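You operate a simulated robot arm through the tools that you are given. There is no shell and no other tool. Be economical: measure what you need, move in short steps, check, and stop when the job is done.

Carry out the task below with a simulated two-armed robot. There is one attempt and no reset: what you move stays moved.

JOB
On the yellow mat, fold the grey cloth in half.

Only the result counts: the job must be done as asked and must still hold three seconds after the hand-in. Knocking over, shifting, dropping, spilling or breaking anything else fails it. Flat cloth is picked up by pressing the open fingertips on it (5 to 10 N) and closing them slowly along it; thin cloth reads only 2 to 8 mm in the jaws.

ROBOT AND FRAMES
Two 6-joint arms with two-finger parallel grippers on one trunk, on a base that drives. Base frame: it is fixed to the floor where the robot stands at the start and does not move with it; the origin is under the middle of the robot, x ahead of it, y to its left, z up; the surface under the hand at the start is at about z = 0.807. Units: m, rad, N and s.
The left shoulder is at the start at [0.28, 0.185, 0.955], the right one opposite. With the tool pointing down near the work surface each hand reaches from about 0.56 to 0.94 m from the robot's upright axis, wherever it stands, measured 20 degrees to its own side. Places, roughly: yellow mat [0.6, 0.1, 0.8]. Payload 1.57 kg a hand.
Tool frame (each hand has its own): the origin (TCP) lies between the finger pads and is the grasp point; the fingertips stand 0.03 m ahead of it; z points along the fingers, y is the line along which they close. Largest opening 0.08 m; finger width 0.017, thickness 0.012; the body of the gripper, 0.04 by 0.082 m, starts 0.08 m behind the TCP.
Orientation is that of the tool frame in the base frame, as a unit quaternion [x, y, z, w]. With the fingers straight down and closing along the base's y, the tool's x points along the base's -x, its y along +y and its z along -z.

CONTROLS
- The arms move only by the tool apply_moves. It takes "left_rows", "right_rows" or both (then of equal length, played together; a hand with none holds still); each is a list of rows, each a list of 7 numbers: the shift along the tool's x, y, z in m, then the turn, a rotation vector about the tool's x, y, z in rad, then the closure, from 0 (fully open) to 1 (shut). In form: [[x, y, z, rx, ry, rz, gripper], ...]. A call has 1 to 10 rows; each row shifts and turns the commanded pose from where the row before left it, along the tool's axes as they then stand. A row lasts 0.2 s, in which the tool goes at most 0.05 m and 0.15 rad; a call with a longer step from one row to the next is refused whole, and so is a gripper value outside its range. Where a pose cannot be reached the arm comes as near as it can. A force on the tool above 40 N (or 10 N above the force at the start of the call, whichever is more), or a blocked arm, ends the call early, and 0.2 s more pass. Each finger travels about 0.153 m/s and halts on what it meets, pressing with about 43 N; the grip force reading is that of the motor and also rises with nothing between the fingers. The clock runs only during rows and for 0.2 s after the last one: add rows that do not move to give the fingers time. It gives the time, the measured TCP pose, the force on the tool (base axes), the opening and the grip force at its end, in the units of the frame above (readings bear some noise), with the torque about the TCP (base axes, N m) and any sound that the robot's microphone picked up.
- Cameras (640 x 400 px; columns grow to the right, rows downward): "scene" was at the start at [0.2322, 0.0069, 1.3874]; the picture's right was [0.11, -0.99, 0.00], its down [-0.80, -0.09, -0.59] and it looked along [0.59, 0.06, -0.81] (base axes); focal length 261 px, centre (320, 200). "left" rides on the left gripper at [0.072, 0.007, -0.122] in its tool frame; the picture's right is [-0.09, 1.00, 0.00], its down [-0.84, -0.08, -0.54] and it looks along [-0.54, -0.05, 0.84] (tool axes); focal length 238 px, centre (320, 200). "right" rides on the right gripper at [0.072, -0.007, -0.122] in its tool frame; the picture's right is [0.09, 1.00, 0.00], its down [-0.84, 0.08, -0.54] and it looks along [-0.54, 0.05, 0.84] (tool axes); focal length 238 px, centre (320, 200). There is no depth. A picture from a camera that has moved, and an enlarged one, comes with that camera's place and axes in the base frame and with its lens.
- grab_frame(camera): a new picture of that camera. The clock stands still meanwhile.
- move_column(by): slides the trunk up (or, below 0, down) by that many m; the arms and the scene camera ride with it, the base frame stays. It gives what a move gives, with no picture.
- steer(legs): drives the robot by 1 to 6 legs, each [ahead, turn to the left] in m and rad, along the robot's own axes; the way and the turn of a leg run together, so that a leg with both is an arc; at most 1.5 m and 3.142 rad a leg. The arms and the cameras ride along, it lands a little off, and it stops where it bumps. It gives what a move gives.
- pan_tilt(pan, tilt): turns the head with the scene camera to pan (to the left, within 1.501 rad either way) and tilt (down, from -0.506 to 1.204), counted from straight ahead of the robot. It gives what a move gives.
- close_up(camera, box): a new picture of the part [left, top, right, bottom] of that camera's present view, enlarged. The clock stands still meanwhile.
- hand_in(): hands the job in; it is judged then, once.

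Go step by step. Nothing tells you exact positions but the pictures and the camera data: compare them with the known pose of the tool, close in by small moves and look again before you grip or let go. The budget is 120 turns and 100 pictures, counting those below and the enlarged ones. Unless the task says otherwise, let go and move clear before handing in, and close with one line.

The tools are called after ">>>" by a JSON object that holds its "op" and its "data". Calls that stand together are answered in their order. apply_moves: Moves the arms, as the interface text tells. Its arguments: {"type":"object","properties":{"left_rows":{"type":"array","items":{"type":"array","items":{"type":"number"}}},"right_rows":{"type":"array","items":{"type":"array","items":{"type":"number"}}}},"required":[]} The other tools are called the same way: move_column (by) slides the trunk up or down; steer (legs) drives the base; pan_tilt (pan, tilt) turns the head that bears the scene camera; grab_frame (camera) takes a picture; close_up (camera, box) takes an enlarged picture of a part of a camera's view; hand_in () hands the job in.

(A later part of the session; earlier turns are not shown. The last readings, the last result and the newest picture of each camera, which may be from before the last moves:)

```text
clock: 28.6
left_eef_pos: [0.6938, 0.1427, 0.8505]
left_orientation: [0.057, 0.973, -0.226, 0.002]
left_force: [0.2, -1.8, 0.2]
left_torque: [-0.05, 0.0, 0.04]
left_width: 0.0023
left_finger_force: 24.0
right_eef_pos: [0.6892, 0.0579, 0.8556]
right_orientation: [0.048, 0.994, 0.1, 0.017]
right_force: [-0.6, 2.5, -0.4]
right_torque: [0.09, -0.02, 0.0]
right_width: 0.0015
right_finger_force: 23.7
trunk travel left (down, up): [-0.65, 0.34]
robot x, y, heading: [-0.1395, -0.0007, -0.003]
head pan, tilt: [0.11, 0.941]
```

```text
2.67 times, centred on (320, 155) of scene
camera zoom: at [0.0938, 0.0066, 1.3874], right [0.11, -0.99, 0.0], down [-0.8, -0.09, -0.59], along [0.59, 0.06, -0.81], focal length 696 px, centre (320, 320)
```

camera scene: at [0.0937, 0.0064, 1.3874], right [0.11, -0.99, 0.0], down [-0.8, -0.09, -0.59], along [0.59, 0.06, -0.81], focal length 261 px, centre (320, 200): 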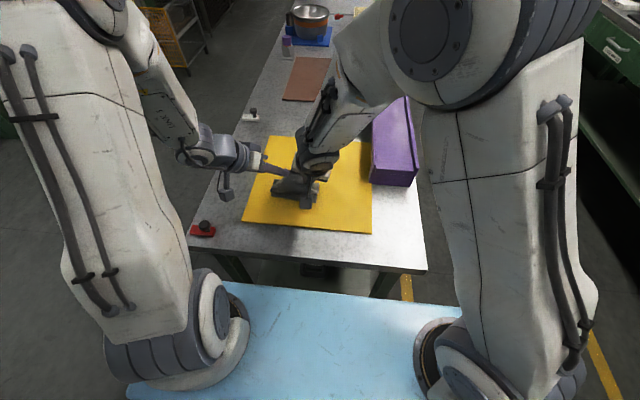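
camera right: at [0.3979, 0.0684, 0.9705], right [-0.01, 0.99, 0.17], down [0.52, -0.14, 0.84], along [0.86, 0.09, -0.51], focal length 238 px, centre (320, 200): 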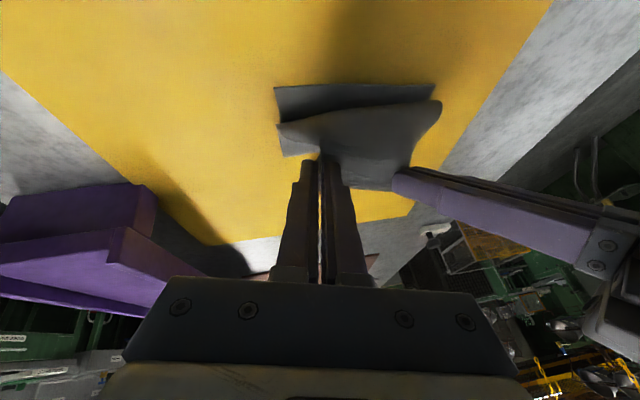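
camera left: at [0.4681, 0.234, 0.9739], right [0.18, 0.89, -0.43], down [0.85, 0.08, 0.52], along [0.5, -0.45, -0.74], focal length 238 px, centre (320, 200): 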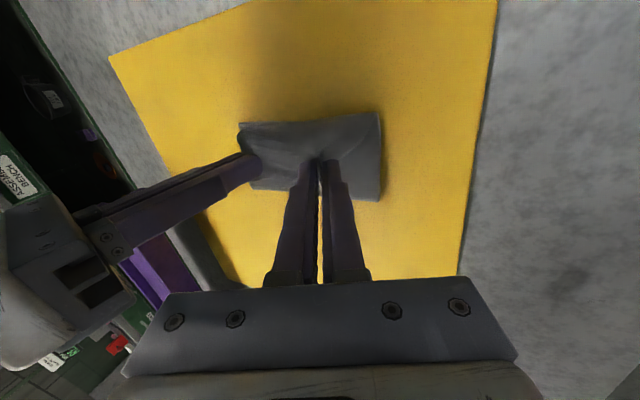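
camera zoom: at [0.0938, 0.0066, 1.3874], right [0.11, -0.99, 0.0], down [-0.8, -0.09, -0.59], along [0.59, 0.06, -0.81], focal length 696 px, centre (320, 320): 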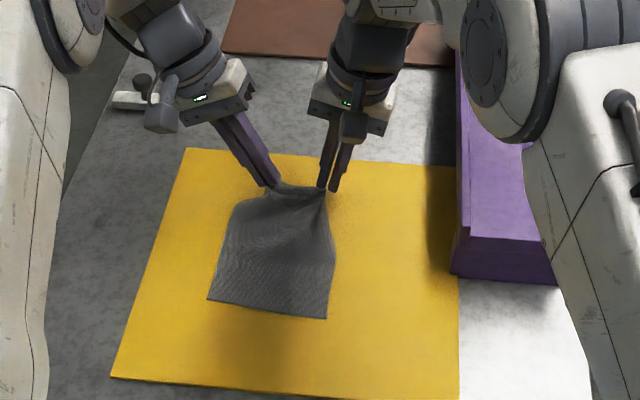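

The cloth moved slightly right/forward but is unrolled. I'll pull it flat a bit further, lower the tips and open to release.

>>> {"op": "apply_moves", "data": {"left_rows": [[-0.012, 0.002, 0.002, 0, 0, 0, 1], [-0.008, 0.0015, 0.005, 0, 0, 0, 1], [0, 0, 0, 0, 0, 0, 1], [0, 0, 0, 0, 0, 0, 0.9], [0, 0, 0, 0, 0, 0, 0.8], [0, 0, 0, 0, 0, 0, 0.7], [0, 0, 0, 0, 0, 0, 0.65], [0, 0, 0, 0, 0, 0, 0.65]], "right_rows": [[-0.012, -0.001, 0.004, 0, 0, 0, 1], [-0.008, -0.001, 0.007, 0, 0, 0, 1], [0, 0, 0, 0, 0, 0, 1], [0, 0, 0, 0, 0, 0, 0.9], [0, 0, 0, 0, 0, 0, 0.8], [0, 0, 0, 0, 0, 0, 0.7], [0, 0, 0, 0, 0, 0, 0.65], [0, 0, 0, 0, 0, 0, 0.65]]}}

>>> {"op": "close_up", "data": {"camera": "scene", "box": [240, 115, 352, 185]}}

>>> {"op": "grab_frame", "data": {"camera": "right"}}

```text
clock: 30.4
left_eef_pos: [0.7137, 0.1408, 0.8455]
left_orientation: [0.057, 0.973, -0.225, 0.002]
left_force: [0.3, -0.3, 0.7]
left_torque: [-0.01, 0.04, -0.03]
left_width: 0.0275
left_finger_force: 0.1
right_eef_pos: [0.7095, 0.0559, 0.8441]
right_orientation: [0.048, 0.994, 0.101, 0.019]
right_force: [-0.4, -0.1, -0.3]
right_torque: [0.01, 0.0, 0.02]
right_width: 0.0281
right_finger_force: 0.0
trunk travel left (down, up): [-0.65, 0.34]
robot x, y, heading: [-0.1385, -0.0003, -0.004]
head pan, tilt: [0.11, 0.941]
```

```text
5.71 times, centred on (296, 150) of scene
camera zoom: at [0.0935, 0.0065, 1.3874], right [0.11, -0.99, 0.0], down [-0.8, -0.09, -0.59], along [0.59, 0.06, -0.81], focal length 1492 px, centre (457, 486)
```

zoom: 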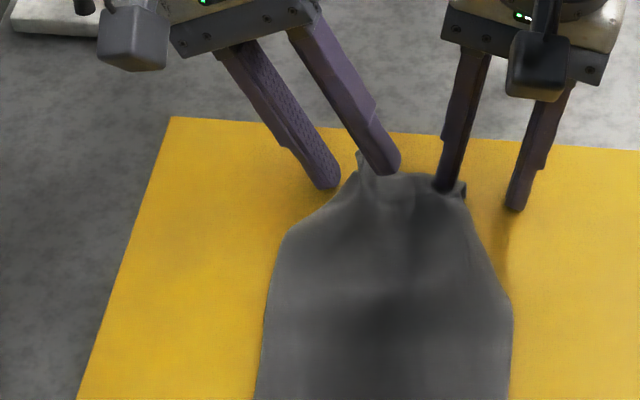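

```text
67 pictures are left
camera right: at [0.6317, 0.0328, 0.9619], right [0.0, 0.98, 0.2], down [0.81, -0.12, 0.57], along [0.58, 0.16, -0.8], focal length 238 px, centre (320, 200)
```

right: 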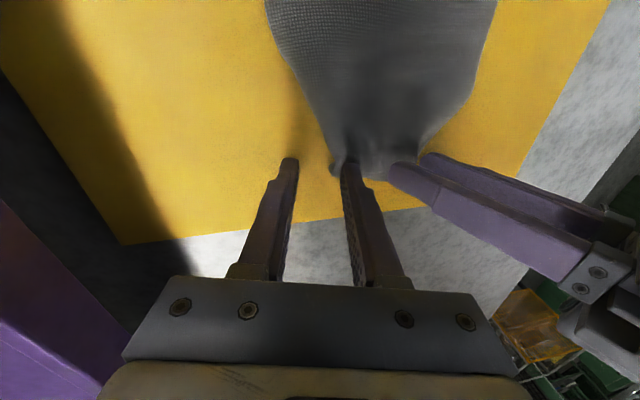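

Both corners are released with the far end still gathered. I'll raise the hands straight up, move aside, and see how it relaxes.

>>> {"op": "apply_moves", "data": {"left_rows": [[0, 0, -0.02, 0, 0, 0, 0.65], [0, 0, -0.03, -0.12, 0, 0, 0.65], [0, 0.02, -0.03, -0.12, 0, 0, 0.65], [0, 0.03, -0.02, -0.12, 0, 0, 0.65], [0, 0.04, 0, -0.09, 0, 0, 0.65], [0, 0.04, 0, 0, 0, 0, 0.65], [0, 0, 0, 0, 0, 0, 0.65]], "right_rows": [[0, 0, -0.02, 0, 0, 0, 0.65], [0, 0, -0.03, 0.1, 0, 0, 0.65], [0, -0.02, -0.03, 0.1, 0, 0, 0.65], [0, -0.03, -0.02, 0, 0, 0, 0.65], [0, -0.04, -0.02, 0, 0, 0, 0.65], [0, -0.04, 0, 0, 0, 0, 0.65], [0, 0, 0, 0, 0, 0, 0.65]]}}

>>> {"op": "close_up", "data": {"camera": "scene", "box": [200, 80, 440, 230]}}

>>> {"op": "grab_frame", "data": {"camera": "right"}}

```text
clock: 32.0
left_eef_pos: [0.7266, 0.3056, 0.9206]
left_orientation: [0.055, 0.998, -0.002, 0.014]
left_force: [0.1, 0.0, 0.5]
left_torque: [0.02, -0.03, 0.0]
left_width: 0.0281
left_finger_force: 0.0
right_eef_pos: [0.6903, -0.0891, 0.9632]
right_orientation: [0.05, 0.999, 0.001, 0.013]
right_force: [-0.3, 0.4, 0.0]
right_torque: [0.0, 0.0, -0.02]
right_width: 0.0279
right_finger_force: 0.0
trunk travel left (down, up): [-0.65, 0.34]
robot x, y, heading: [-0.1409, -0.0018, 0.002]
head pan, tilt: [0.11, 0.941]
```

```text
2.67 times, centred on (320, 155) of scene
camera zoom: at [0.0936, 0.0065, 1.3874], right [0.11, -0.99, 0.0], down [-0.8, -0.09, -0.59], along [0.59, 0.06, -0.81], focal length 696 px, centre (320, 320)
```

zoom: 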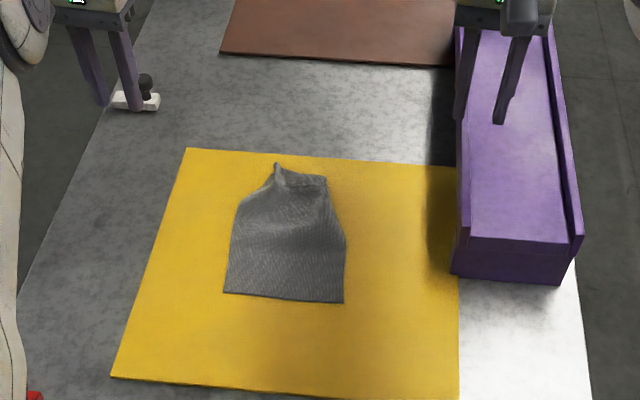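

```text
65 pictures are left
camera right: at [0.6155, -0.0882, 1.0859], right [0.01, 1.0, 0.0], down [0.83, -0.01, 0.56], along [0.56, 0.0, -0.83], focal length 238 px, centre (320, 200)
```

right: 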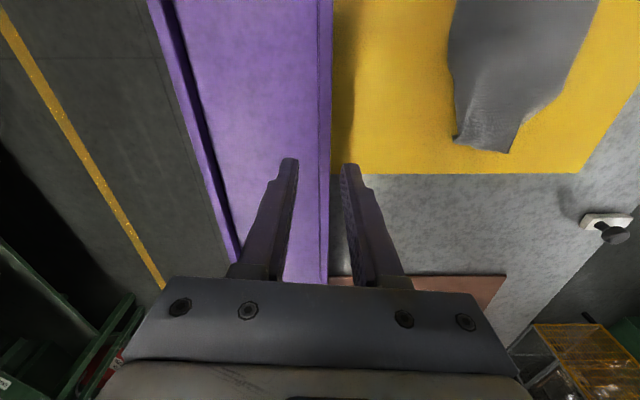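

The near half is flat, but the far end is puckered and needs spreading before the next try. I'll take a close look.

>>> {"op": "close_up", "data": {"camera": "scene", "box": [270, 130, 350, 180]}}

>>> {"op": "close_up", "data": {"camera": "right", "box": [420, 60, 620, 185]}}

>>> {"op": "grab_frame", "data": {"camera": "left"}}

```text
8.00 times, centred on (310, 155) of scene
camera zoom: at [0.0936, 0.0065, 1.3874], right [0.11, -0.99, 0.0], down [-0.8, -0.09, -0.59], along [0.59, 0.06, -0.81], focal length 2089 px, centre (400, 560)
```

zoom: 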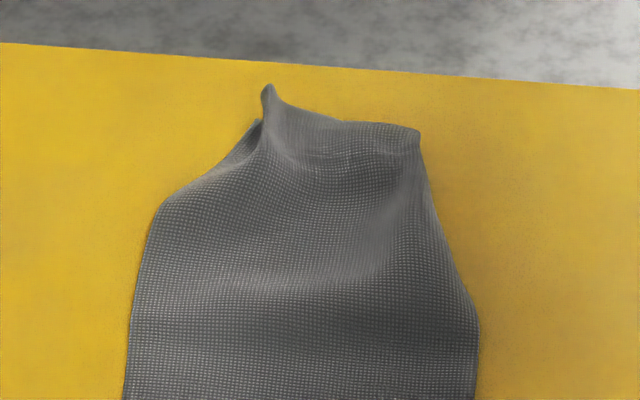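

```text
3.20 times, centred on (520, 122) of right
camera zoom: at [0.6155, -0.0882, 1.0859], right [0.01, 1.0, 0.0], down [0.83, -0.01, 0.56], along [0.56, 0.0, -0.83], focal length 763 px, centre (-320, 448)
```

zoom: 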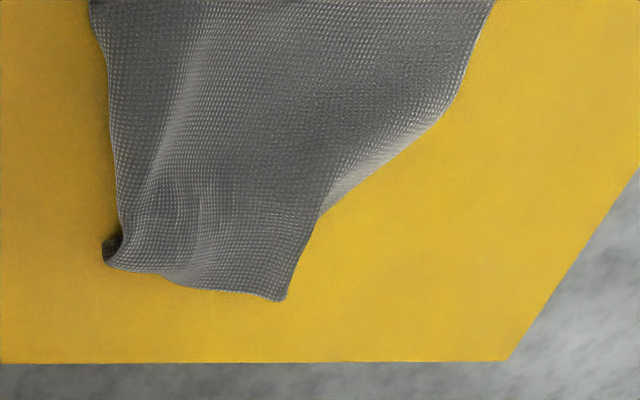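

```text
62 pictures are left
camera left: at [0.6528, 0.3191, 1.0402], right [0.2, 0.98, 0.0], down [0.81, -0.17, 0.57], along [0.55, -0.11, -0.82], focal length 238 px, centre (320, 200)
```

left: 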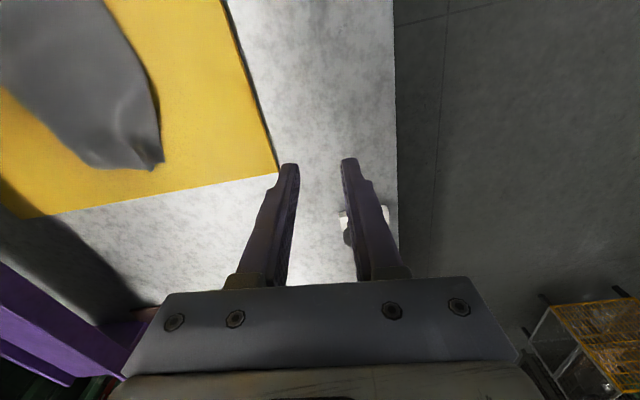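

Both far corners are tucked under. I'll now grip the flat near edge with jaws closing across it, so the sheet hangs straight; lifting it lets the far corners fall free. First I'll yaw both hands 90°.

>>> {"op": "apply_moves", "data": {"left_rows": [[0, 0, -0.01, 0, 0, 0.146, 0.7], [0, 0, -0.01, 0, 0, 0.146, 0.7], [0, 0, -0.01, 0, 0, 0.146, 0.7], [0, 0, -0.01, 0, 0, 0.146, 0.7], [0, 0, 0, 0, 0, 0.146, 0.7], [0, 0, 0, 0, 0, 0.146, 0.7], [0, 0, 0, 0, 0, 0.146, 0.7], [0, 0, 0, 0, 0, 0.146, 0.7], [0, 0, 0, 0, 0, 0.146, 0.7], [0, 0, 0, 0, 0, 0.146, 0.7]], "right_rows": [[0, 0, 0, 0, 0, -0.149, 0.7], [0, 0, 0, 0, 0, -0.149, 0.7], [0, 0, 0, 0, 0, -0.149, 0.7], [0, 0, 0, 0, 0, -0.149, 0.7], [0, 0, 0, 0, 0, -0.149, 0.7], [0, 0, 0, 0, 0, -0.149, 0.7], [0, 0, 0, 0, 0, -0.149, 0.7], [0, 0, 0, 0, 0, -0.149, 0.7], [0, 0, 0, 0, 0, -0.149, 0.7], [0, 0, 0, 0, 0, -0.149, 0.7]]}}

```text
clock: 34.2
left_eef_pos: [0.7274, 0.3044, 0.9601]
left_orientation: [0.708, 0.706, 0.008, 0.013]
left_force: [-0.4, 1.2, -0.4]
left_torque: [0.01, 0.02, 0.03]
left_width: 0.0241
left_finger_force: 0.2
right_eef_pos: [0.6921, -0.0856, 0.9601]
right_orientation: [-0.642, 0.766, -0.008, 0.011]
right_force: [0.7, -0.3, 0.2]
right_torque: [0.01, 0.0, 0.03]
right_width: 0.0242
right_finger_force: 0.0
trunk travel left (down, up): [-0.65, 0.34]
robot x, y, heading: [-0.1396, 0.0007, -0.006]
head pan, tilt: [0.11, 0.941]
```

>>> {"op": "apply_moves", "data": {"left_rows": [[0, 0, 0, 0.03, 0, 0, 0.7], [0, 0, 0, 0, 0, 0, 0.7], [-0.0318, -0.0345, 0.008, 0, 0, 0, 0.7], [-0.0318, -0.0345, 0.008, 0, 0, 0, 0.7], [-0.0318, -0.0345, 0.008, 0, 0, 0, 0.7], [-0.0318, -0.0345, 0.008, 0, 0, 0, 0.7], [-0.0318, -0.0345, 0.008, 0, 0, 0, 0.7], [0, 0, 0, 0, 0, 0, 0.7]], "right_rows": [[0, 0, 0, -0.025, 0, -0.145, 0.7], [0, 0, 0, 0, 0, -0.03, 0.7], [-0.0262, 0.0273, 0.008, 0, 0, 0, 0.7], [-0.0262, 0.0273, 0.008, 0, 0, 0, 0.7], [-0.0262, 0.0273, 0.008, 0, 0, 0, 0.7], [-0.0262, 0.0273, 0.008, 0, 0, 0, 0.7], [-0.0262, 0.0273, 0.008, 0, 0, 0, 0.7], [0, 0, 0, 0, 0, 0, 0.7]]}}

>>> {"op": "grab_frame", "data": {"camera": "scene"}}

>>> {"op": "grab_frame", "data": {"camera": "right"}}

>>> {"op": "grab_frame", "data": {"camera": "left"}}

```text
clock: 36.0
left_eef_pos: [0.5538, 0.1501, 0.9194]
left_orientation: [0.707, 0.707, -0.002, 0.002]
left_force: [-0.5, -0.1, 0.4]
left_torque: [0.0, 0.0, 0.0]
left_width: 0.0238
left_finger_force: 0.0
right_eef_pos: [0.5553, 0.047, 0.9225]
right_orientation: [-0.705, 0.709, 0.001, 0.002]
right_force: [0.0, -0.1, -0.3]
right_torque: [0.02, -0.01, 0.03]
right_width: 0.0238
right_finger_force: 0.1
trunk travel left (down, up): [-0.65, 0.34]
robot x, y, heading: [-0.1347, 0.0014, -0.002]
head pan, tilt: [0.11, 0.941]
```

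```text
61 pictures are left
camera scene: at [0.0934, 0.0065, 1.3875], right [0.11, -0.99, 0.0], down [-0.8, -0.09, -0.59], along [0.59, 0.06, -0.81], focal length 261 px, centre (320, 200)
```

scene: 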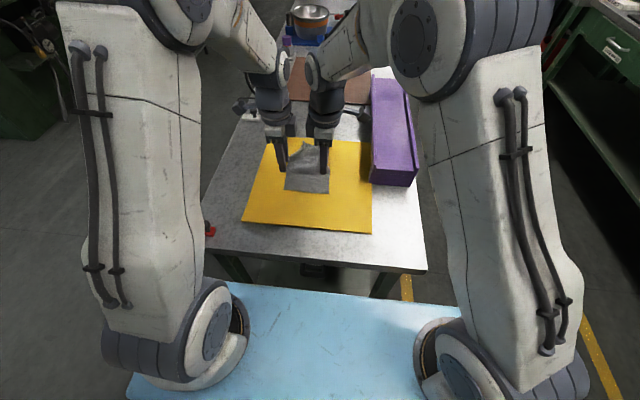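

```text
60 pictures are left
camera right: at [0.5611, -0.0249, 1.0453], right [-1.0, -0.09, 0.0], down [-0.07, 0.83, 0.55], along [-0.05, 0.54, -0.84], focal length 238 px, centre (320, 200)
```

right: 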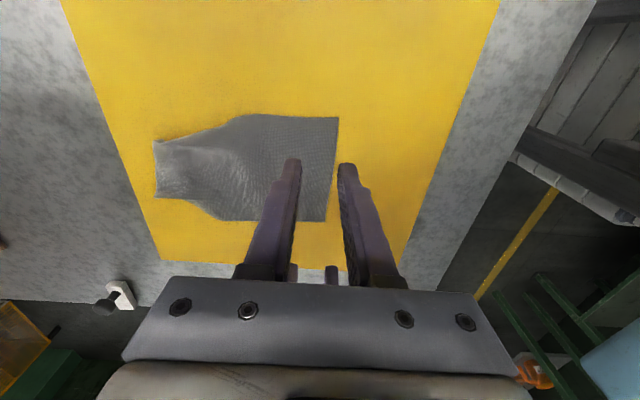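

```text
59 pictures are left
camera left: at [0.5608, 0.2226, 1.0414], right [1.0, -0.09, 0.0], down [-0.08, -0.83, 0.55], along [-0.05, -0.55, -0.84], focal length 238 px, centre (320, 200)
```

left: 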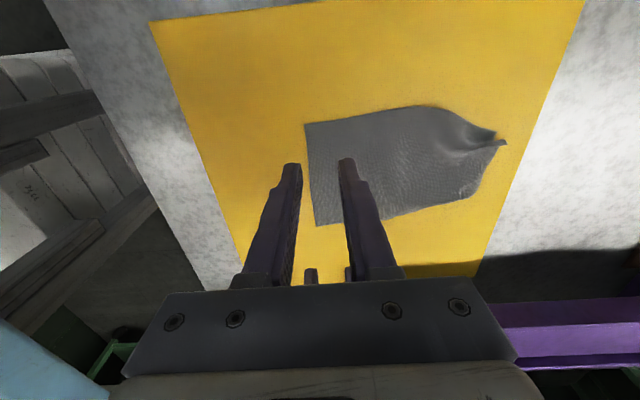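

The hands clear each other, and the near edge at x≈0.538 agrees in both cameras. I'll shift the left slightly inward and descend both to just above the cloth.

>>> {"op": "apply_moves", "data": {"left_rows": [[-0.004, 0, 0.03, 0, 0, 0, 0.7], [0, 0, 0.03, 0, 0, 0, 0.7], [0, 0, 0.015, 0, 0, 0, 0.7], [0, 0, 0, 0, 0, 0, 0.7]], "right_rows": [[0, 0, 0.033, 0, 0, 0, 0.7], [0, 0, 0.03, 0, 0, 0, 0.7], [0, 0, 0.015, 0, 0, 0, 0.7], [0, 0, 0, 0, 0, 0, 0.7]]}}

>>> {"op": "grab_frame", "data": {"camera": "right"}}

>>> {"op": "grab_frame", "data": {"camera": "left"}}

```text
clock: 37.0
left_eef_pos: [0.5578, 0.1412, 0.8453]
left_orientation: [0.707, 0.707, -0.004, 0.002]
left_force: [0.1, 0.0, 0.5]
left_torque: [0.02, 0.0, 0.04]
left_width: 0.0241
left_finger_force: 0.1
right_eef_pos: [0.5574, 0.0463, 0.8449]
right_orientation: [-0.706, 0.709, 0.001, 0.002]
right_force: [1.0, 0.0, -0.5]
right_torque: [0.01, -0.01, -0.01]
right_width: 0.024
right_finger_force: 0.0
trunk travel left (down, up): [-0.65, 0.34]
robot x, y, heading: [-0.1414, -0.002, -0.006]
head pan, tilt: [0.11, 0.941]
```

```text
58 pictures are left
camera right: at [0.5633, -0.0258, 0.9685], right [-1.0, -0.09, 0.0], down [-0.07, 0.83, 0.55], along [-0.05, 0.54, -0.84], focal length 238 px, centre (320, 200)
```

right: 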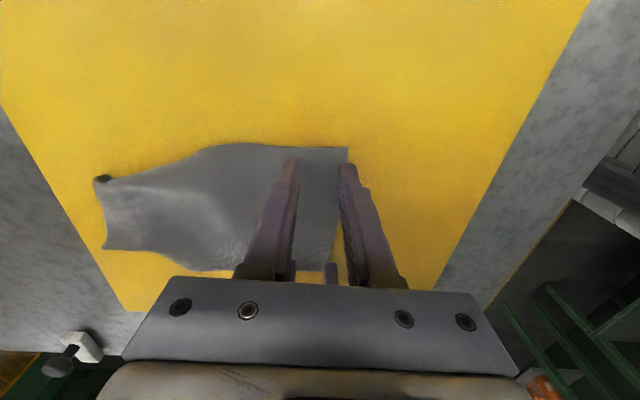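

```text
57 pictures are left
camera left: at [0.5649, 0.2148, 0.9671], right [1.0, -0.09, 0.0], down [-0.08, -0.83, 0.55], along [-0.05, -0.55, -0.84], focal length 238 px, centre (320, 200)
```

left: 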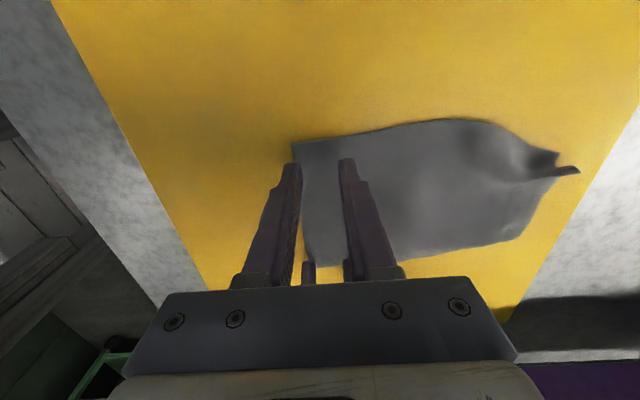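

Edges sit under the outer fingers as intended. I'll press both down carefully.

>>> {"op": "apply_moves", "data": {"left_rows": [[0, -0.001, 0.003, 0, 0, 0, 0.7], [0, 0, 0.002, 0, 0, 0, 0.7], [0, 0, 0.001, 0, 0, 0, 0.7], [0, 0, 0, 0, 0, 0, 0.7]], "right_rows": [[0, 0.003, 0.003, 0, 0, 0, 0.7], [0, 0, 0.002, 0, 0, 0, 0.7], [0, 0, 0.001, 0, 0, 0, 0.7], [0, 0, 0, 0, 0, 0, 0.7]]}}

```text
clock: 38.0
left_eef_pos: [0.5558, 0.1411, 0.8412]
left_orientation: [0.707, 0.708, -0.004, 0.002]
left_force: [-0.4, 0.9, 0.2]
left_torque: [-0.02, -0.04, -0.04]
left_width: 0.0241
left_finger_force: 0.0
right_eef_pos: [0.5537, 0.0445, 0.8396]
right_orientation: [-0.705, 0.709, 0.001, 0.002]
right_force: [-1.7, -0.1, 1.8]
right_torque: [0.02, 0.04, -0.01]
right_width: 0.0242
right_finger_force: 0.0
trunk travel left (down, up): [-0.65, 0.34]
robot x, y, heading: [-0.1397, -0.0, -0.002]
head pan, tilt: [0.11, 0.941]
```

>>> {"op": "apply_moves", "data": {"left_rows": [[0, 0, 0.001, 0, 0, 0, 0.7], [0, 0, 0.0008, 0, 0, 0, 0.7], [0, 0, 0, 0, 0, 0, 0.7]], "right_rows": [[0, 0, 0.0005, 0, 0, 0, 0.7], [0, 0, 0.0005, 0, 0, 0, 0.7], [0, 0, 0, 0, 0, 0, 0.7]]}}

```text
clock: 38.8
left_eef_pos: [0.5556, 0.1412, 0.8401]
left_orientation: [0.707, 0.707, -0.003, 0.002]
left_force: [0.1, -1.2, 0.1]
left_torque: [0.01, -0.01, -0.02]
left_width: 0.0241
left_finger_force: 0.1
right_eef_pos: [0.5545, 0.0457, 0.8378]
right_orientation: [-0.705, 0.709, 0.001, 0.003]
right_force: [-0.4, -3.2, 10.8]
right_torque: [-0.09, 0.07, 0.0]
right_width: 0.0241
right_finger_force: 0.0
trunk travel left (down, up): [-0.65, 0.34]
robot x, y, heading: [-0.1358, -0.0033, -0.002]
head pan, tilt: [0.11, 0.941]
```

>>> {"op": "apply_moves", "data": {"left_rows": [[0, 0, 0.001, 0, 0, 0, 0.7], [0, 0, 0.0008, 0, 0, 0, 0.7], [0, 0, 0.0004, 0, 0, 0, 0.7]]}}

```text
clock: 39.6
left_eef_pos: [0.5549, 0.1403, 0.8391]
left_orientation: [0.707, 0.707, -0.003, 0.002]
left_force: [0.9, 2.3, 6.9]
left_torque: [0.08, 0.03, -0.02]
left_width: 0.024
left_finger_force: 0.0
right_eef_pos: [0.5543, 0.0456, 0.8391]
right_orientation: [-0.705, 0.709, 0.0, 0.003]
right_force: [2.7, -5.3, 13.5]
right_torque: [-0.14, -0.05, 0.05]
right_width: 0.0238
right_finger_force: 0.0
trunk travel left (down, up): [-0.65, 0.34]
robot x, y, heading: [-0.1355, -0.0025, -0.003]
head pan, tilt: [0.11, 0.941]
```

Forces are about 7 and 13 N. I'll ease the right slightly and close both slowly.

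>>> {"op": "apply_moves", "data": {"left_rows": [[0, 0, 0, 0, 0, 0, 0.73], [0, 0, 0, 0, 0, 0, 0.765], [0, 0, 0, 0, 0, 0, 0.8], [0, 0, 0, 0, 0, 0, 0.835], [0, 0, 0, 0, 0, 0, 0.87], [0, 0, 0, 0, 0, 0, 0.905], [0, 0, 0, 0, 0, 0, 0.94], [0, 0, 0, 0, 0, 0, 0.975], [0, 0, 0, 0, 0, 0, 1.0], [0, 0, 0, 0, 0, 0, 1.0]], "right_rows": [[0, 0, -0.0003, 0, 0, 0, 0.73], [0, 0, 0, 0, 0, 0, 0.765], [0, 0, 0, 0, 0, 0, 0.8], [0, 0, 0, 0, 0, 0, 0.835], [0, 0, 0, 0, 0, 0, 0.87], [0, 0, 0, 0, 0, 0, 0.905], [0, 0, 0, 0, 0, 0, 0.94], [0, 0, 0, 0, 0, 0, 0.975], [0, 0, 0, 0, 0, 0, 1.0], [0, 0, 0, 0, 0, 0, 1.0]]}}

>>> {"op": "close_up", "data": {"camera": "right", "box": [200, 110, 440, 260]}}

>>> {"op": "close_up", "data": {"camera": "left", "box": [200, 110, 440, 260]}}

```text
clock: 41.8
left_eef_pos: [0.5533, 0.1398, 0.8388]
left_orientation: [0.707, 0.707, -0.002, 0.003]
left_force: [3.2, 0.1, 15.7]
left_torque: [0.0, -0.07, -0.06]
left_width: 0.0023
left_finger_force: 23.9
right_eef_pos: [0.5528, 0.046, 0.8376]
right_orientation: [-0.705, 0.709, 0.001, 0.003]
right_force: [2.5, 2.0, 15.1]
right_torque: [0.03, -0.05, 0.06]
right_width: 0.0023
right_finger_force: 23.4
trunk travel left (down, up): [-0.65, 0.34]
robot x, y, heading: [-0.1374, -0.0007, -0.0]
head pan, tilt: [0.11, 0.941]
```

```text
2.67 times, centred on (320, 185) of right
camera zoom: at [0.5594, -0.0255, 0.9616], right [-1.0, -0.09, 0.0], down [-0.08, 0.83, 0.55], along [-0.04, 0.54, -0.84], focal length 636 px, centre (320, 240)
```

zoom: 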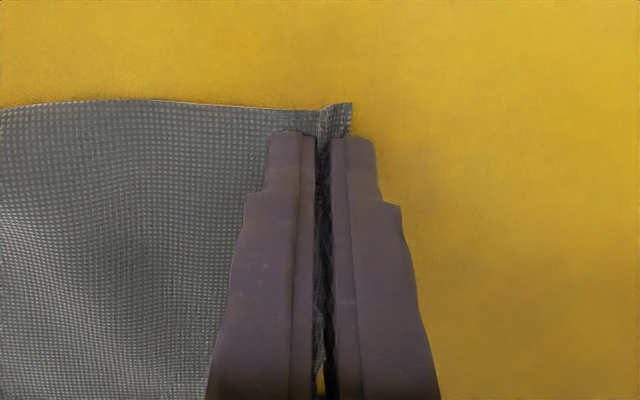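

```text
2.67 times, centred on (320, 185) of left
camera zoom: at [0.5615, 0.2128, 0.9596], right [1.0, -0.09, 0.0], down [-0.08, -0.83, 0.55], along [-0.05, -0.55, -0.84], focal length 636 px, centre (320, 240)
```

zoom: 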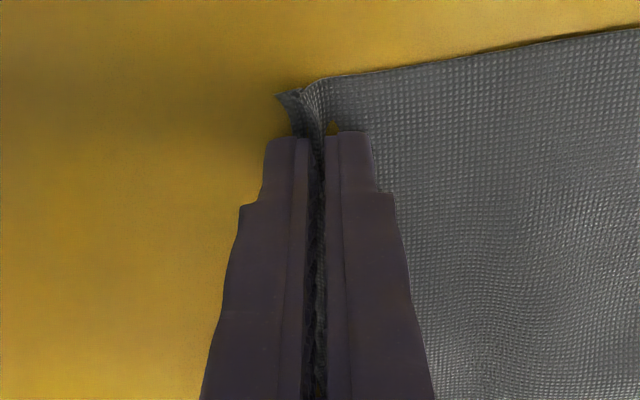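

Both jaws hold the near edge cleanly. I'll lift the cloth up and forward so the far half hangs free and its corners unfold.

>>> {"op": "apply_moves", "data": {"left_rows": [[0, 0, -0.015, 0, 0, 0, 1], [0, 0.009, -0.022, 0, 0, 0, 1], [0, 0.009, -0.022, 0, 0, 0, 1], [0, 0.009, -0.022, 0, 0, 0, 1], [0, 0.009, -0.022, 0, 0, 0, 1], [0, 0.009, -0.022, 0, 0, 0, 1], [0, 0.009, -0.022, 0, 0, 0, 1], [0, 0.009, -0.022, 0, 0, 0, 1], [0, 0.009, -0.022, 0, 0, 0, 1], [0, 0, 0, 0, 0, 0, 1]], "right_rows": [[0, 0, -0.015, 0, 0, 0, 1], [0, -0.009, -0.022, 0, 0, 0, 1], [0, -0.009, -0.022, 0, 0, 0, 1], [0, -0.009, -0.022, 0, 0, 0, 1], [0, -0.009, -0.022, 0, 0, 0, 1], [0, -0.009, -0.022, 0, 0, 0, 1], [0, -0.009, -0.022, 0, 0, 0, 1], [0, -0.009, -0.022, 0, 0, 0, 1], [0, -0.009, -0.022, 0, 0, 0, 1], [0, 0, 0, 0, 0, 0, 1]]}}

>>> {"op": "grab_frame", "data": {"camera": "scene"}}

>>> {"op": "grab_frame", "data": {"camera": "right"}}

>>> {"op": "grab_frame", "data": {"camera": "left"}}

```text
clock: 44.0
left_eef_pos: [0.6282, 0.1417, 1.032]
left_orientation: [0.707, 0.707, -0.003, 0.002]
left_force: [-1.0, -9.6, -0.6]
left_torque: [-0.23, 0.04, -0.03]
left_width: 0.0019
left_finger_force: 24.1
right_eef_pos: [0.6264, 0.0428, 1.0284]
right_orientation: [-0.705, 0.709, 0.001, 0.002]
right_force: [0.0, 8.5, 0.6]
right_torque: [0.27, 0.02, 0.0]
right_width: 0.0018
right_finger_force: 23.8
trunk travel left (down, up): [-0.65, 0.34]
robot x, y, heading: [-0.1413, 0.0007, -0.001]
head pan, tilt: [0.11, 0.941]
```

```text
54 pictures are left
camera scene: at [0.0935, 0.0065, 1.3874], right [0.11, -0.99, 0.0], down [-0.8, -0.09, -0.59], along [0.59, 0.06, -0.81], focal length 261 px, centre (320, 200)
```

scene: 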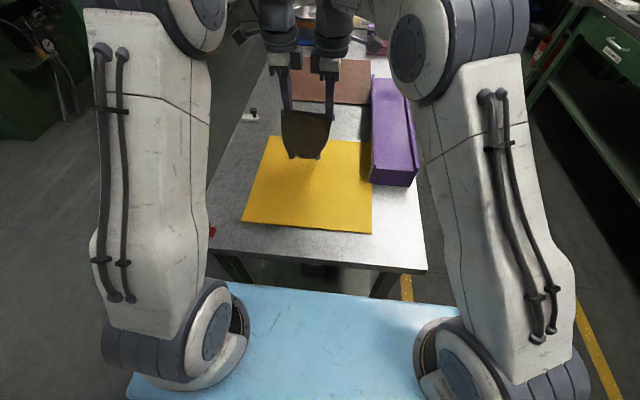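

```text
53 pictures are left
camera right: at [0.6324, -0.0288, 1.1514], right [-1.0, -0.09, 0.0], down [-0.07, 0.83, 0.55], along [-0.05, 0.54, -0.84], focal length 238 px, centre (320, 200)
```

right: 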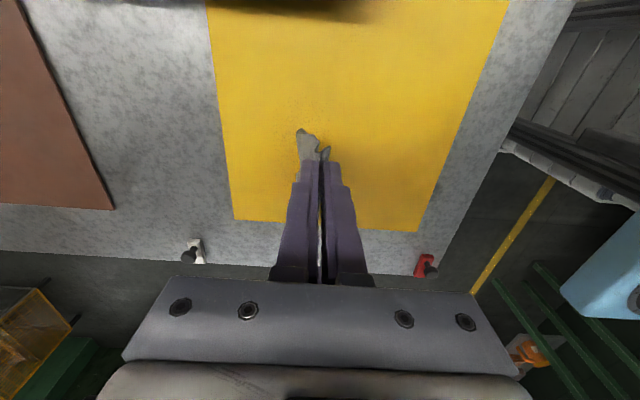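

```text
52 pictures are left
camera left: at [0.6348, 0.2141, 1.1533], right [1.0, -0.09, 0.0], down [-0.08, -0.83, 0.55], along [-0.05, -0.55, -0.84], focal length 238 px, centre (320, 200)
```

left: 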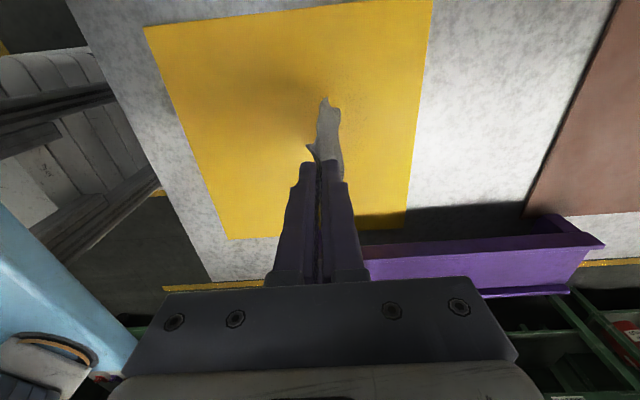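

The whole cloth now hangs from both hands. I'll zoom in on its lower edge.

>>> {"op": "close_up", "data": {"camera": "scene", "box": [254, 100, 366, 170]}}

>>> {"op": "close_up", "data": {"camera": "left", "box": [240, 60, 400, 160]}}

```text
5.71 times, centred on (310, 135) of scene
camera zoom: at [0.0935, 0.0065, 1.3874], right [0.11, -0.99, 0.0], down [-0.8, -0.09, -0.59], along [0.59, 0.06, -0.81], focal length 1492 px, centre (377, 571)
```

zoom: 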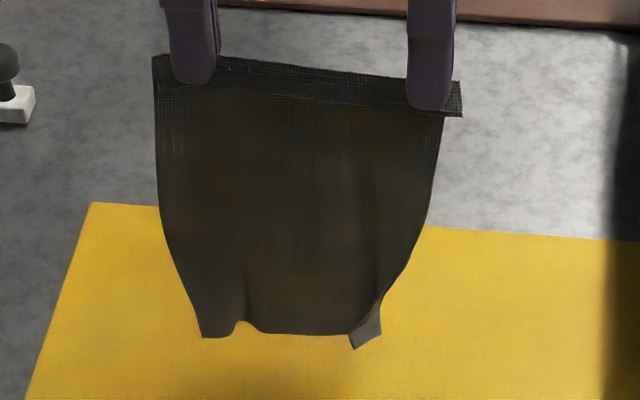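

```text
4.00 times, centred on (320, 110) of left
camera zoom: at [0.6348, 0.2141, 1.1533], right [1.0, -0.09, 0.0], down [-0.08, -0.83, 0.55], along [-0.05, -0.55, -0.84], focal length 953 px, centre (320, 560)
```

zoom: 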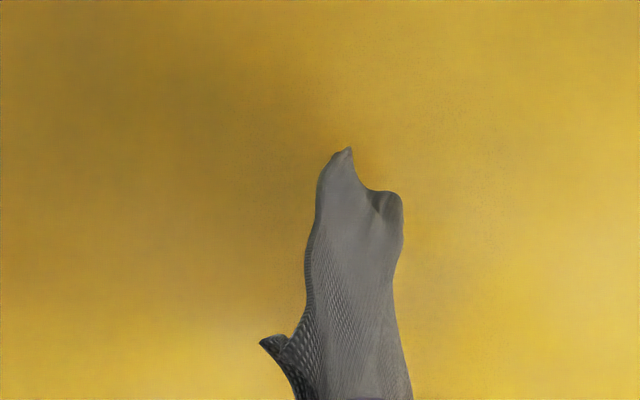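

The bottom edge is still gathered, so I'll shake it gently to loosen it.

>>> {"op": "apply_moves", "data": {"left_rows": [[0, 0, -0.04, 0, 0, 0, 1], [0, 0, 0.04, 0, 0, 0, 1], [0, 0.03, -0.03, 0, 0, 0, 1], [0, -0.03, 0.03, 0, 0, 0, 1], [0, -0.03, -0.03, 0, 0, 0, 1], [0, 0.03, 0.03, 0, 0, 0, 1], [0, 0, -0.04, 0, 0, 0, 1], [0, 0, 0.04, 0, 0, 0, 1], [0, 0, 0, 0, 0, 0, 1], [0, 0, 0, 0, 0, 0, 1]], "right_rows": [[0, 0, -0.04, 0, 0, 0, 1], [0, 0, 0.04, 0, 0, 0, 1], [0, -0.03, -0.03, 0, 0, 0, 1], [0, 0.03, 0.03, 0, 0, 0, 1], [0, 0.03, -0.03, 0, 0, 0, 1], [0, -0.03, 0.03, 0, 0, 0, 1], [0, 0, -0.04, 0, 0, 0, 1], [0, 0, 0.04, 0, 0, 0, 1], [0, 0, 0, 0, 0, 0, 1], [0, 0, 0, 0, 0, 0, 1]]}}

>>> {"op": "close_up", "data": {"camera": "scene", "box": [254, 100, 366, 170]}}

```text
clock: 46.2
left_eef_pos: [0.6282, 0.1428, 1.0269]
left_orientation: [0.707, 0.707, -0.004, 0.003]
left_force: [0.1, -16.8, -0.8]
left_torque: [-0.53, 0.02, -0.03]
left_width: 0.0021
left_finger_force: 24.2
right_eef_pos: [0.6263, 0.041, 1.026]
right_orientation: [-0.705, 0.709, 0.002, 0.003]
right_force: [0.3, 17.1, -0.1]
right_torque: [0.5, -0.02, -0.02]
right_width: 0.002
right_finger_force: 24.2
trunk travel left (down, up): [-0.65, 0.34]
robot x, y, heading: [-0.1373, 0.0006, 0.002]
head pan, tilt: [0.11, 0.941]
```

```text
5.71 times, centred on (310, 135) of scene
camera zoom: at [0.0936, 0.0065, 1.3874], right [0.11, -0.99, 0.0], down [-0.8, -0.09, -0.59], along [0.59, 0.06, -0.81], focal length 1492 px, centre (377, 571)
```

zoom: 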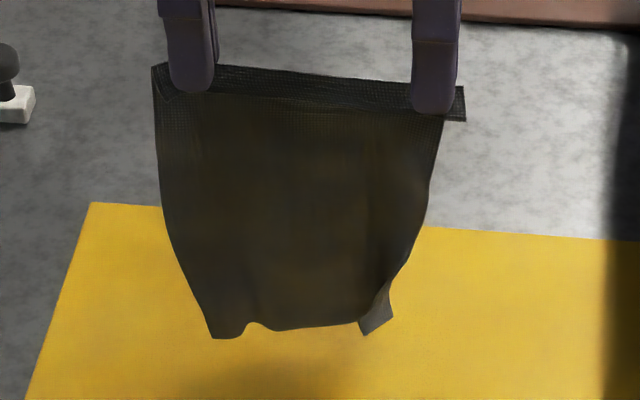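

The gathers persist. I'll lay the cloth forward instead (gathered edge near me, flipped corners facing up) so they can be brushed open from above.

>>> {"op": "apply_moves", "data": {"left_rows": [[0, -0.029, -0.005, 0, 0, 0, 1], [0, -0.029, -0.003, 0, 0, 0, 1], [0, -0.029, 0, 0, 0, 0, 1], [0, 0, 0, 0, 0, 0, 1], [0, 0.03, 0.0117, 0, 0, 0, 1], [0, 0.03, 0.0117, 0, 0, 0, 1], [0, 0.03, 0.0117, 0, 0, 0, 1], [0, 0.022, 0.0227, 0, 0, 0, 1], [0, 0.022, 0.0227, 0, 0, 0, 1], [0, 0.022, 0.0227, 0, 0, 0, 1]], "right_rows": [[0, 0.029, -0.005, 0, 0, 0, 1], [0, 0.029, -0.003, 0, 0, 0, 1], [0, 0.029, 0, 0, 0, 0, 1], [0, 0, 0, 0, 0, 0, 1], [0, -0.03, 0.0117, 0, 0, 0, 1], [0, -0.03, 0.0117, 0, 0, 0, 1], [0, -0.03, 0.0117, 0, 0, 0, 1], [0, -0.022, 0.0227, 0, 0, 0, 1], [0, -0.022, 0.0227, 0, 0, 0, 1], [0, -0.022, 0.0227, 0, 0, 0, 1]]}}

>>> {"op": "close_up", "data": {"camera": "scene", "box": [200, 80, 440, 230]}}

```text
clock: 48.4
left_eef_pos: [0.6943, 0.1434, 0.9352]
left_orientation: [0.707, 0.707, -0.002, 0.001]
left_force: [-0.8, -2.5, -0.1]
left_torque: [-0.05, -0.05, -0.02]
left_width: 0.0022
left_finger_force: 23.4
right_eef_pos: [0.6916, 0.0444, 0.9343]
right_orientation: [-0.705, 0.709, 0.001, 0.002]
right_force: [-0.1, 2.2, 0.6]
right_torque: [0.07, -0.01, -0.01]
right_width: 0.0017
right_finger_force: 23.8
trunk travel left (down, up): [-0.65, 0.34]
robot x, y, heading: [-0.1391, -0.0001, -0.002]
head pan, tilt: [0.11, 0.941]
```

```text
2.67 times, centred on (320, 155) of scene
camera zoom: at [0.093, 0.0065, 1.3875], right [0.11, -0.99, 0.0], down [-0.8, -0.09, -0.59], along [0.59, 0.06, -0.81], focal length 696 px, centre (320, 320)
```

zoom: 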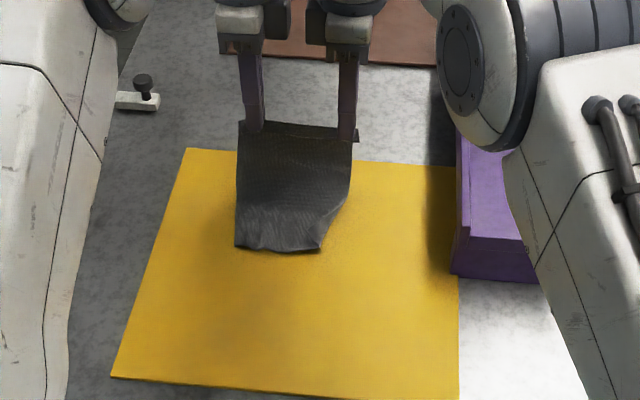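

The left corner has opened up; only the right one is still tucked. The cloth slid forward though, so I'll lift, go back and lay it again with more slack so its near edge stays at about x 0.54.

>>> {"op": "apply_moves", "data": {"left_rows": [[0, -0.03, -0.033, 0, 0, 0, 1], [0, -0.03, -0.033, 0, 0, 0, 1], [0, -0.032, -0.033, 0, 0, 0, 1], [0, -0.032, 0, 0, 0, 0, 1], [0, -0.032, 0, 0, 0, 0, 1], [0, 0, 0, 0, 0, 0, 1], [0, 0, 0.02, 0, 0, 0, 1], [0, 0.005, 0.02, 0, 0, 0, 1], [0, 0.025, 0.018, 0, 0, 0, 1], [0, 0.025, 0.018, 0, 0, 0, 1]], "right_rows": [[0, 0.03, -0.033, 0, 0, 0, 1], [0, 0.03, -0.033, 0, 0, 0, 1], [0, 0.032, -0.033, 0, 0, 0, 1], [0, 0.032, 0, 0, 0, 0, 1], [0, 0.032, 0, 0, 0, 0, 1], [0, 0, 0, 0, 0, 0, 1], [0, 0, 0.02, 0, 0, 0, 1], [0, -0.005, 0.02, 0, 0, 0, 1], [0, -0.025, 0.018, 0, 0, 0, 1], [0, -0.025, 0.018, 0, 0, 0, 1]]}}

>>> {"op": "close_up", "data": {"camera": "scene", "box": [200, 80, 440, 230]}}

```text
clock: 50.6
left_eef_pos: [0.5957, 0.1405, 0.9568]
left_orientation: [0.708, 0.707, -0.003, 0.002]
left_force: [-0.3, -1.1, 0.6]
left_torque: [-0.03, -0.03, 0.01]
left_width: 0.0022
left_finger_force: 23.7
right_eef_pos: [0.5926, 0.0442, 0.9569]
right_orientation: [-0.705, 0.709, 0.001, 0.003]
right_force: [0.0, 1.1, 0.7]
right_torque: [0.02, -0.03, 0.01]
right_width: 0.0023
right_finger_force: 23.3
trunk travel left (down, up): [-0.65, 0.34]
robot x, y, heading: [-0.1413, 0.0011, -0.004]
head pan, tilt: [0.11, 0.941]
```

```text
2.67 times, centred on (320, 155) of scene
camera zoom: at [0.0929, 0.0065, 1.3875], right [0.11, -0.99, 0.0], down [-0.8, -0.09, -0.59], along [0.59, 0.06, -0.81], focal length 696 px, centre (320, 320)
```

zoom: 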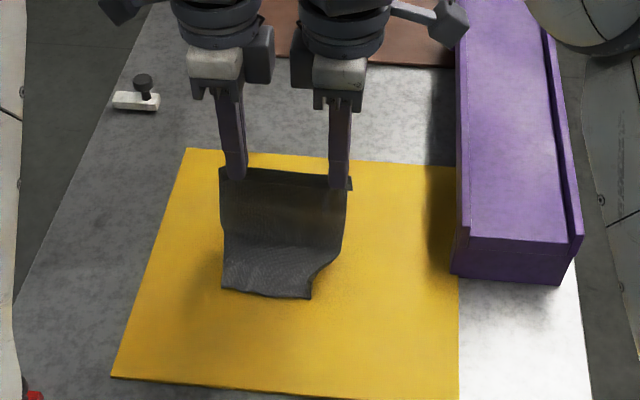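

Good: the near edge is at about x 0.54. I'll continue laying it forward.

>>> {"op": "apply_moves", "data": {"left_rows": [[0, 0.025, 0.015, 0, 0, 0, 1], [0, 0.025, 0.015, 0, 0, 0, 1], [0, 0.025, 0.02, 0, 0, 0, 1], [0, 0.022, 0.02, 0, 0, 0, 1], [0, 0.018, 0.02, 0, 0, 0, 1], [0, 0.012, 0.015, 0, 0, 0, 1], [0, 0, 0, 0, 0, 0, 1]], "right_rows": [[0, -0.025, 0.015, 0, 0, 0, 1], [0, -0.025, 0.015, 0, 0, 0, 1], [0, -0.025, 0.02, 0, 0, 0, 1], [0, -0.022, 0.02, 0, 0, 0, 1], [0, -0.018, 0.02, 0, 0, 0, 1], [0, -0.012, 0.015, 0, 0, 0, 1], [0, 0, 0, 0, 0, 0, 1]]}}

>>> {"op": "close_up", "data": {"camera": "scene", "box": [240, 115, 352, 185]}}

>>> {"op": "grab_frame", "data": {"camera": "right"}}

```text
clock: 52.2
left_eef_pos: [0.7209, 0.1438, 0.8512]
left_orientation: [0.707, 0.708, -0.003, 0.002]
left_force: [0.1, -1.4, -0.6]
left_torque: [-0.06, 0.0, 0.0]
left_width: 0.0022
left_finger_force: 24.0
right_eef_pos: [0.7198, 0.0461, 0.8504]
right_orientation: [-0.705, 0.709, 0.0, 0.002]
right_force: [0.4, 1.7, -0.8]
right_torque: [0.06, -0.01, -0.02]
right_width: 0.0021
right_finger_force: 23.8
trunk travel left (down, up): [-0.65, 0.34]
robot x, y, heading: [-0.1383, -0.0027, 0.0]
head pan, tilt: [0.11, 0.941]
```

```text
5.71 times, centred on (296, 150) of scene
camera zoom: at [0.0938, 0.0065, 1.3874], right [0.11, -0.99, 0.0], down [-0.8, -0.09, -0.59], along [0.59, 0.06, -0.81], focal length 1492 px, centre (457, 486)
```

zoom: 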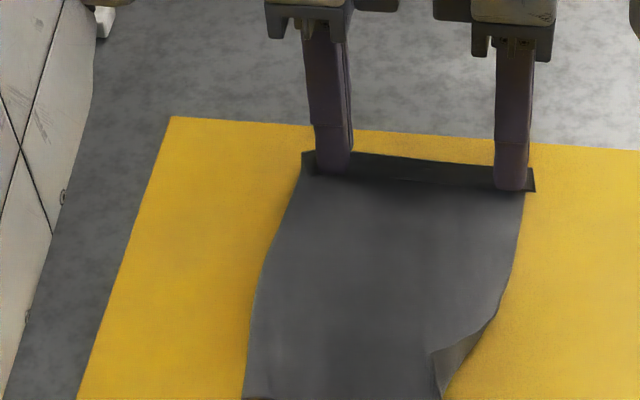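

```text
45 pictures are left
camera right: at [0.7255, -0.0264, 0.9733], right [-1.0, -0.09, 0.0], down [-0.07, 0.83, 0.55], along [-0.05, 0.54, -0.84], focal length 238 px, centre (320, 200)
```

right: 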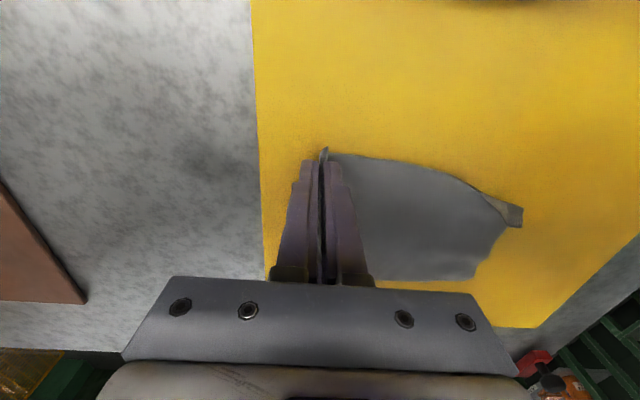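

The cloth is laid out; the folded-over near-right corner is now on top. I'll take a closer look at the near edge.

>>> {"op": "close_up", "data": {"camera": "scene", "box": [260, 150, 356, 210]}}

>>> {"op": "close_up", "data": {"camera": "right", "box": [380, 140, 560, 252]}}

```text
6.67 times, centred on (308, 180) of scene
camera zoom: at [0.0938, 0.0065, 1.3874], right [0.11, -0.99, 0.0], down [-0.8, -0.09, -0.59], along [0.59, 0.06, -0.81], focal length 1741 px, centre (400, 333)
```

zoom: 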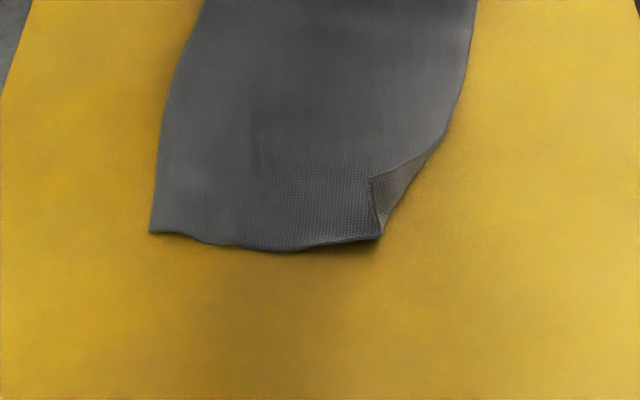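

```text
3.56 times, centred on (470, 196) of right
camera zoom: at [0.7255, -0.0264, 0.9733], right [-1.0, -0.09, 0.0], down [-0.07, 0.83, 0.55], along [-0.05, 0.54, -0.84], focal length 848 px, centre (-213, 214)
```

zoom: 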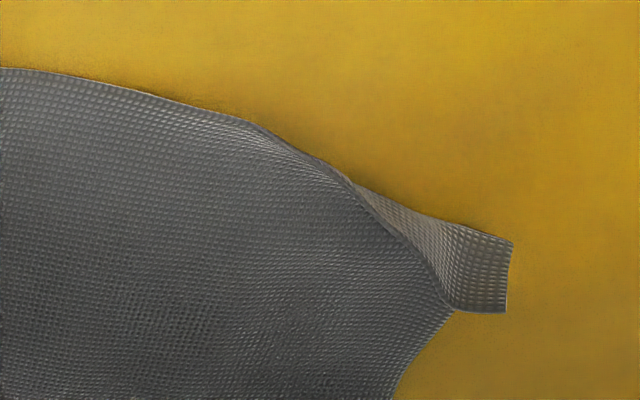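

The near-right corner is just a flap standing up. I'll first release the far edge gently (lower, open), then press the flap down outward.

>>> {"op": "apply_moves", "data": {"left_rows": [[0, 0.008, 0.005, 0, 0, 0, 1], [0, 0, 0.005, 0, 0, 0, 1], [0, 0, 0, 0, 0, 0, 0.9], [0, 0, 0, 0, 0, 0, 0.8], [0, 0, 0, 0, 0, 0, 0.7], [0, 0, 0, 0, 0, 0, 0.7], [0, 0, -0.02, 0, 0, 0, 0.7], [0.01, 0, -0.03, 0, 0, 0, 0.7], [0, 0, -0.03, 0, 0, 0, 0.7], [0, 0, 0, 0, 0, 0, 0.7]], "right_rows": [[0, -0.008, 0.005, 0, 0, 0, 1], [0, 0, 0.005, 0, 0, 0, 1], [0, 0, 0, 0, 0, 0, 0.9], [0, 0, 0, 0, 0, 0, 0.8], [0, 0, 0, 0, 0, 0, 0.7], [0, 0, 0, 0, 0, 0, 0.7], [0, 0, -0.02, 0, 0, 0, 0.7], [0.01, 0, -0.03, 0, 0, 0, 0.7], [0, 0, -0.03, 0, 0, 0, 0.7], [0, 0, 0, 0, 0, 0, 0.7]]}}

>>> {"op": "close_up", "data": {"camera": "scene", "box": [220, 105, 380, 205]}}

>>> {"op": "grab_frame", "data": {"camera": "right"}}

```text
clock: 54.4
left_eef_pos: [0.7307, 0.154, 0.9229]
left_orientation: [0.708, 0.707, -0.004, 0.003]
left_force: [0.5, 0.6, 0.6]
left_torque: [0.02, 0.02, -0.04]
left_width: 0.0238
left_finger_force: 0.0
right_eef_pos: [0.7186, 0.0324, 0.924]
right_orientation: [-0.705, 0.709, 0.001, 0.002]
right_force: [0.9, 0.3, 0.3]
right_torque: [0.03, -0.02, 0.03]
right_width: 0.0239
right_finger_force: 0.1
right hand out of reach, approached as far as the arm can: row 1, 9
trunk travel left (down, up): [-0.65, 0.34]
robot x, y, heading: [-0.1417, -0.0078, -0.002]
head pan, tilt: [0.11, 0.941]
```

```text
4.00 times, centred on (300, 155) of scene
camera zoom: at [0.0933, 0.0065, 1.3875], right [0.11, -0.99, 0.0], down [-0.8, -0.09, -0.59], along [0.59, 0.06, -0.81], focal length 1044 px, centre (400, 380)
```

zoom: 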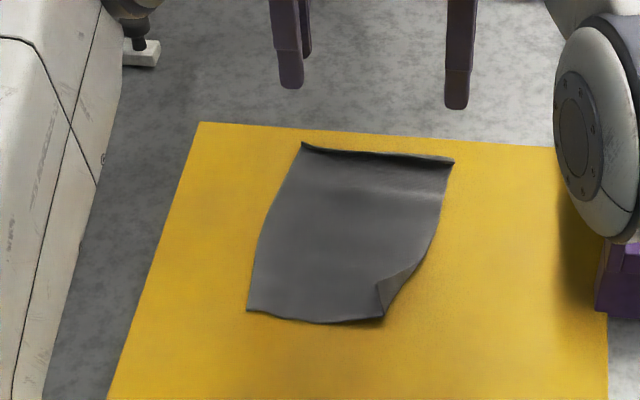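

```text
41 pictures are left
camera right: at [0.725, -0.0392, 1.0465], right [-1.0, -0.09, 0.0], down [-0.07, 0.83, 0.55], along [-0.05, 0.54, -0.84], focal length 238 px, centre (320, 200)
```

right: 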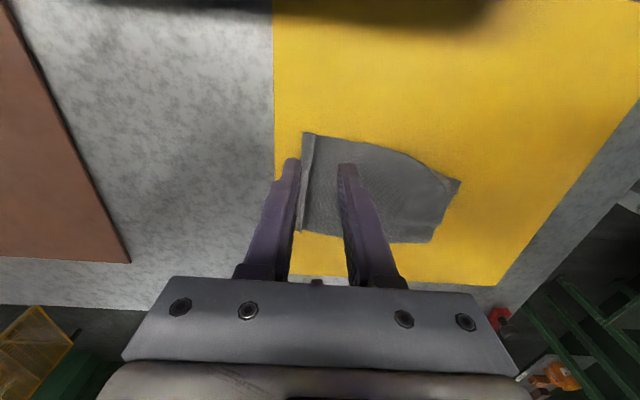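

The cloth is flat apart from the near-right flap and a small hem ridge at the far edge. I'll zoom in on the flap from the right camera.

>>> {"op": "close_up", "data": {"camera": "right", "box": [290, 120, 482, 250]}}

>>> {"op": "close_up", "data": {"camera": "scene", "box": [296, 155, 344, 190]}}

```text
3.08 times, centred on (386, 185) of right
camera zoom: at [0.725, -0.0392, 1.0465], right [-1.0, -0.09, 0.0], down [-0.07, 0.83, 0.55], along [-0.05, 0.54, -0.84], focal length 733 px, centre (117, 246)
```

zoom: 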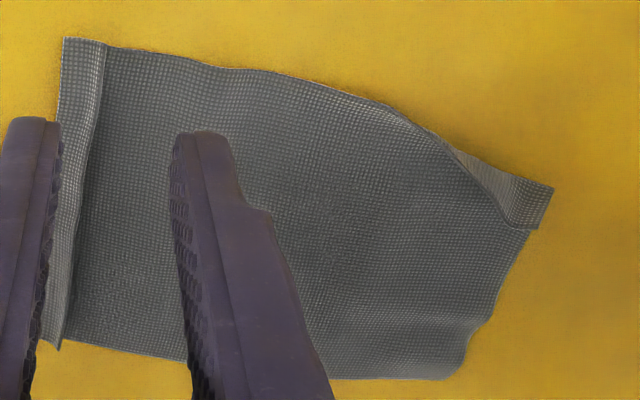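

```text
11.43 times, centred on (320, 172) of scene
camera zoom: at [0.0933, 0.0065, 1.3875], right [0.11, -0.99, 0.0], down [-0.8, -0.09, -0.59], along [0.59, 0.06, -0.81], focal length 2984 px, centre (320, 514)
```

zoom: 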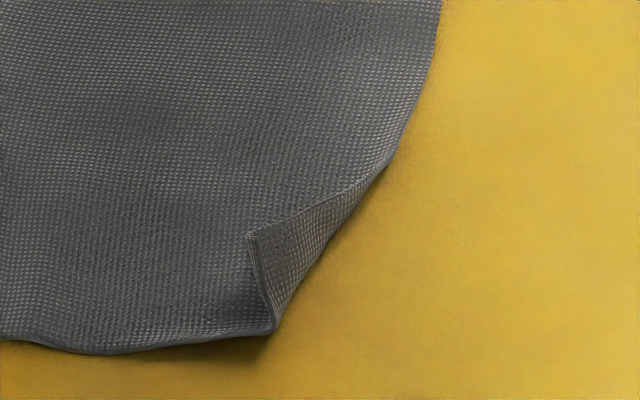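

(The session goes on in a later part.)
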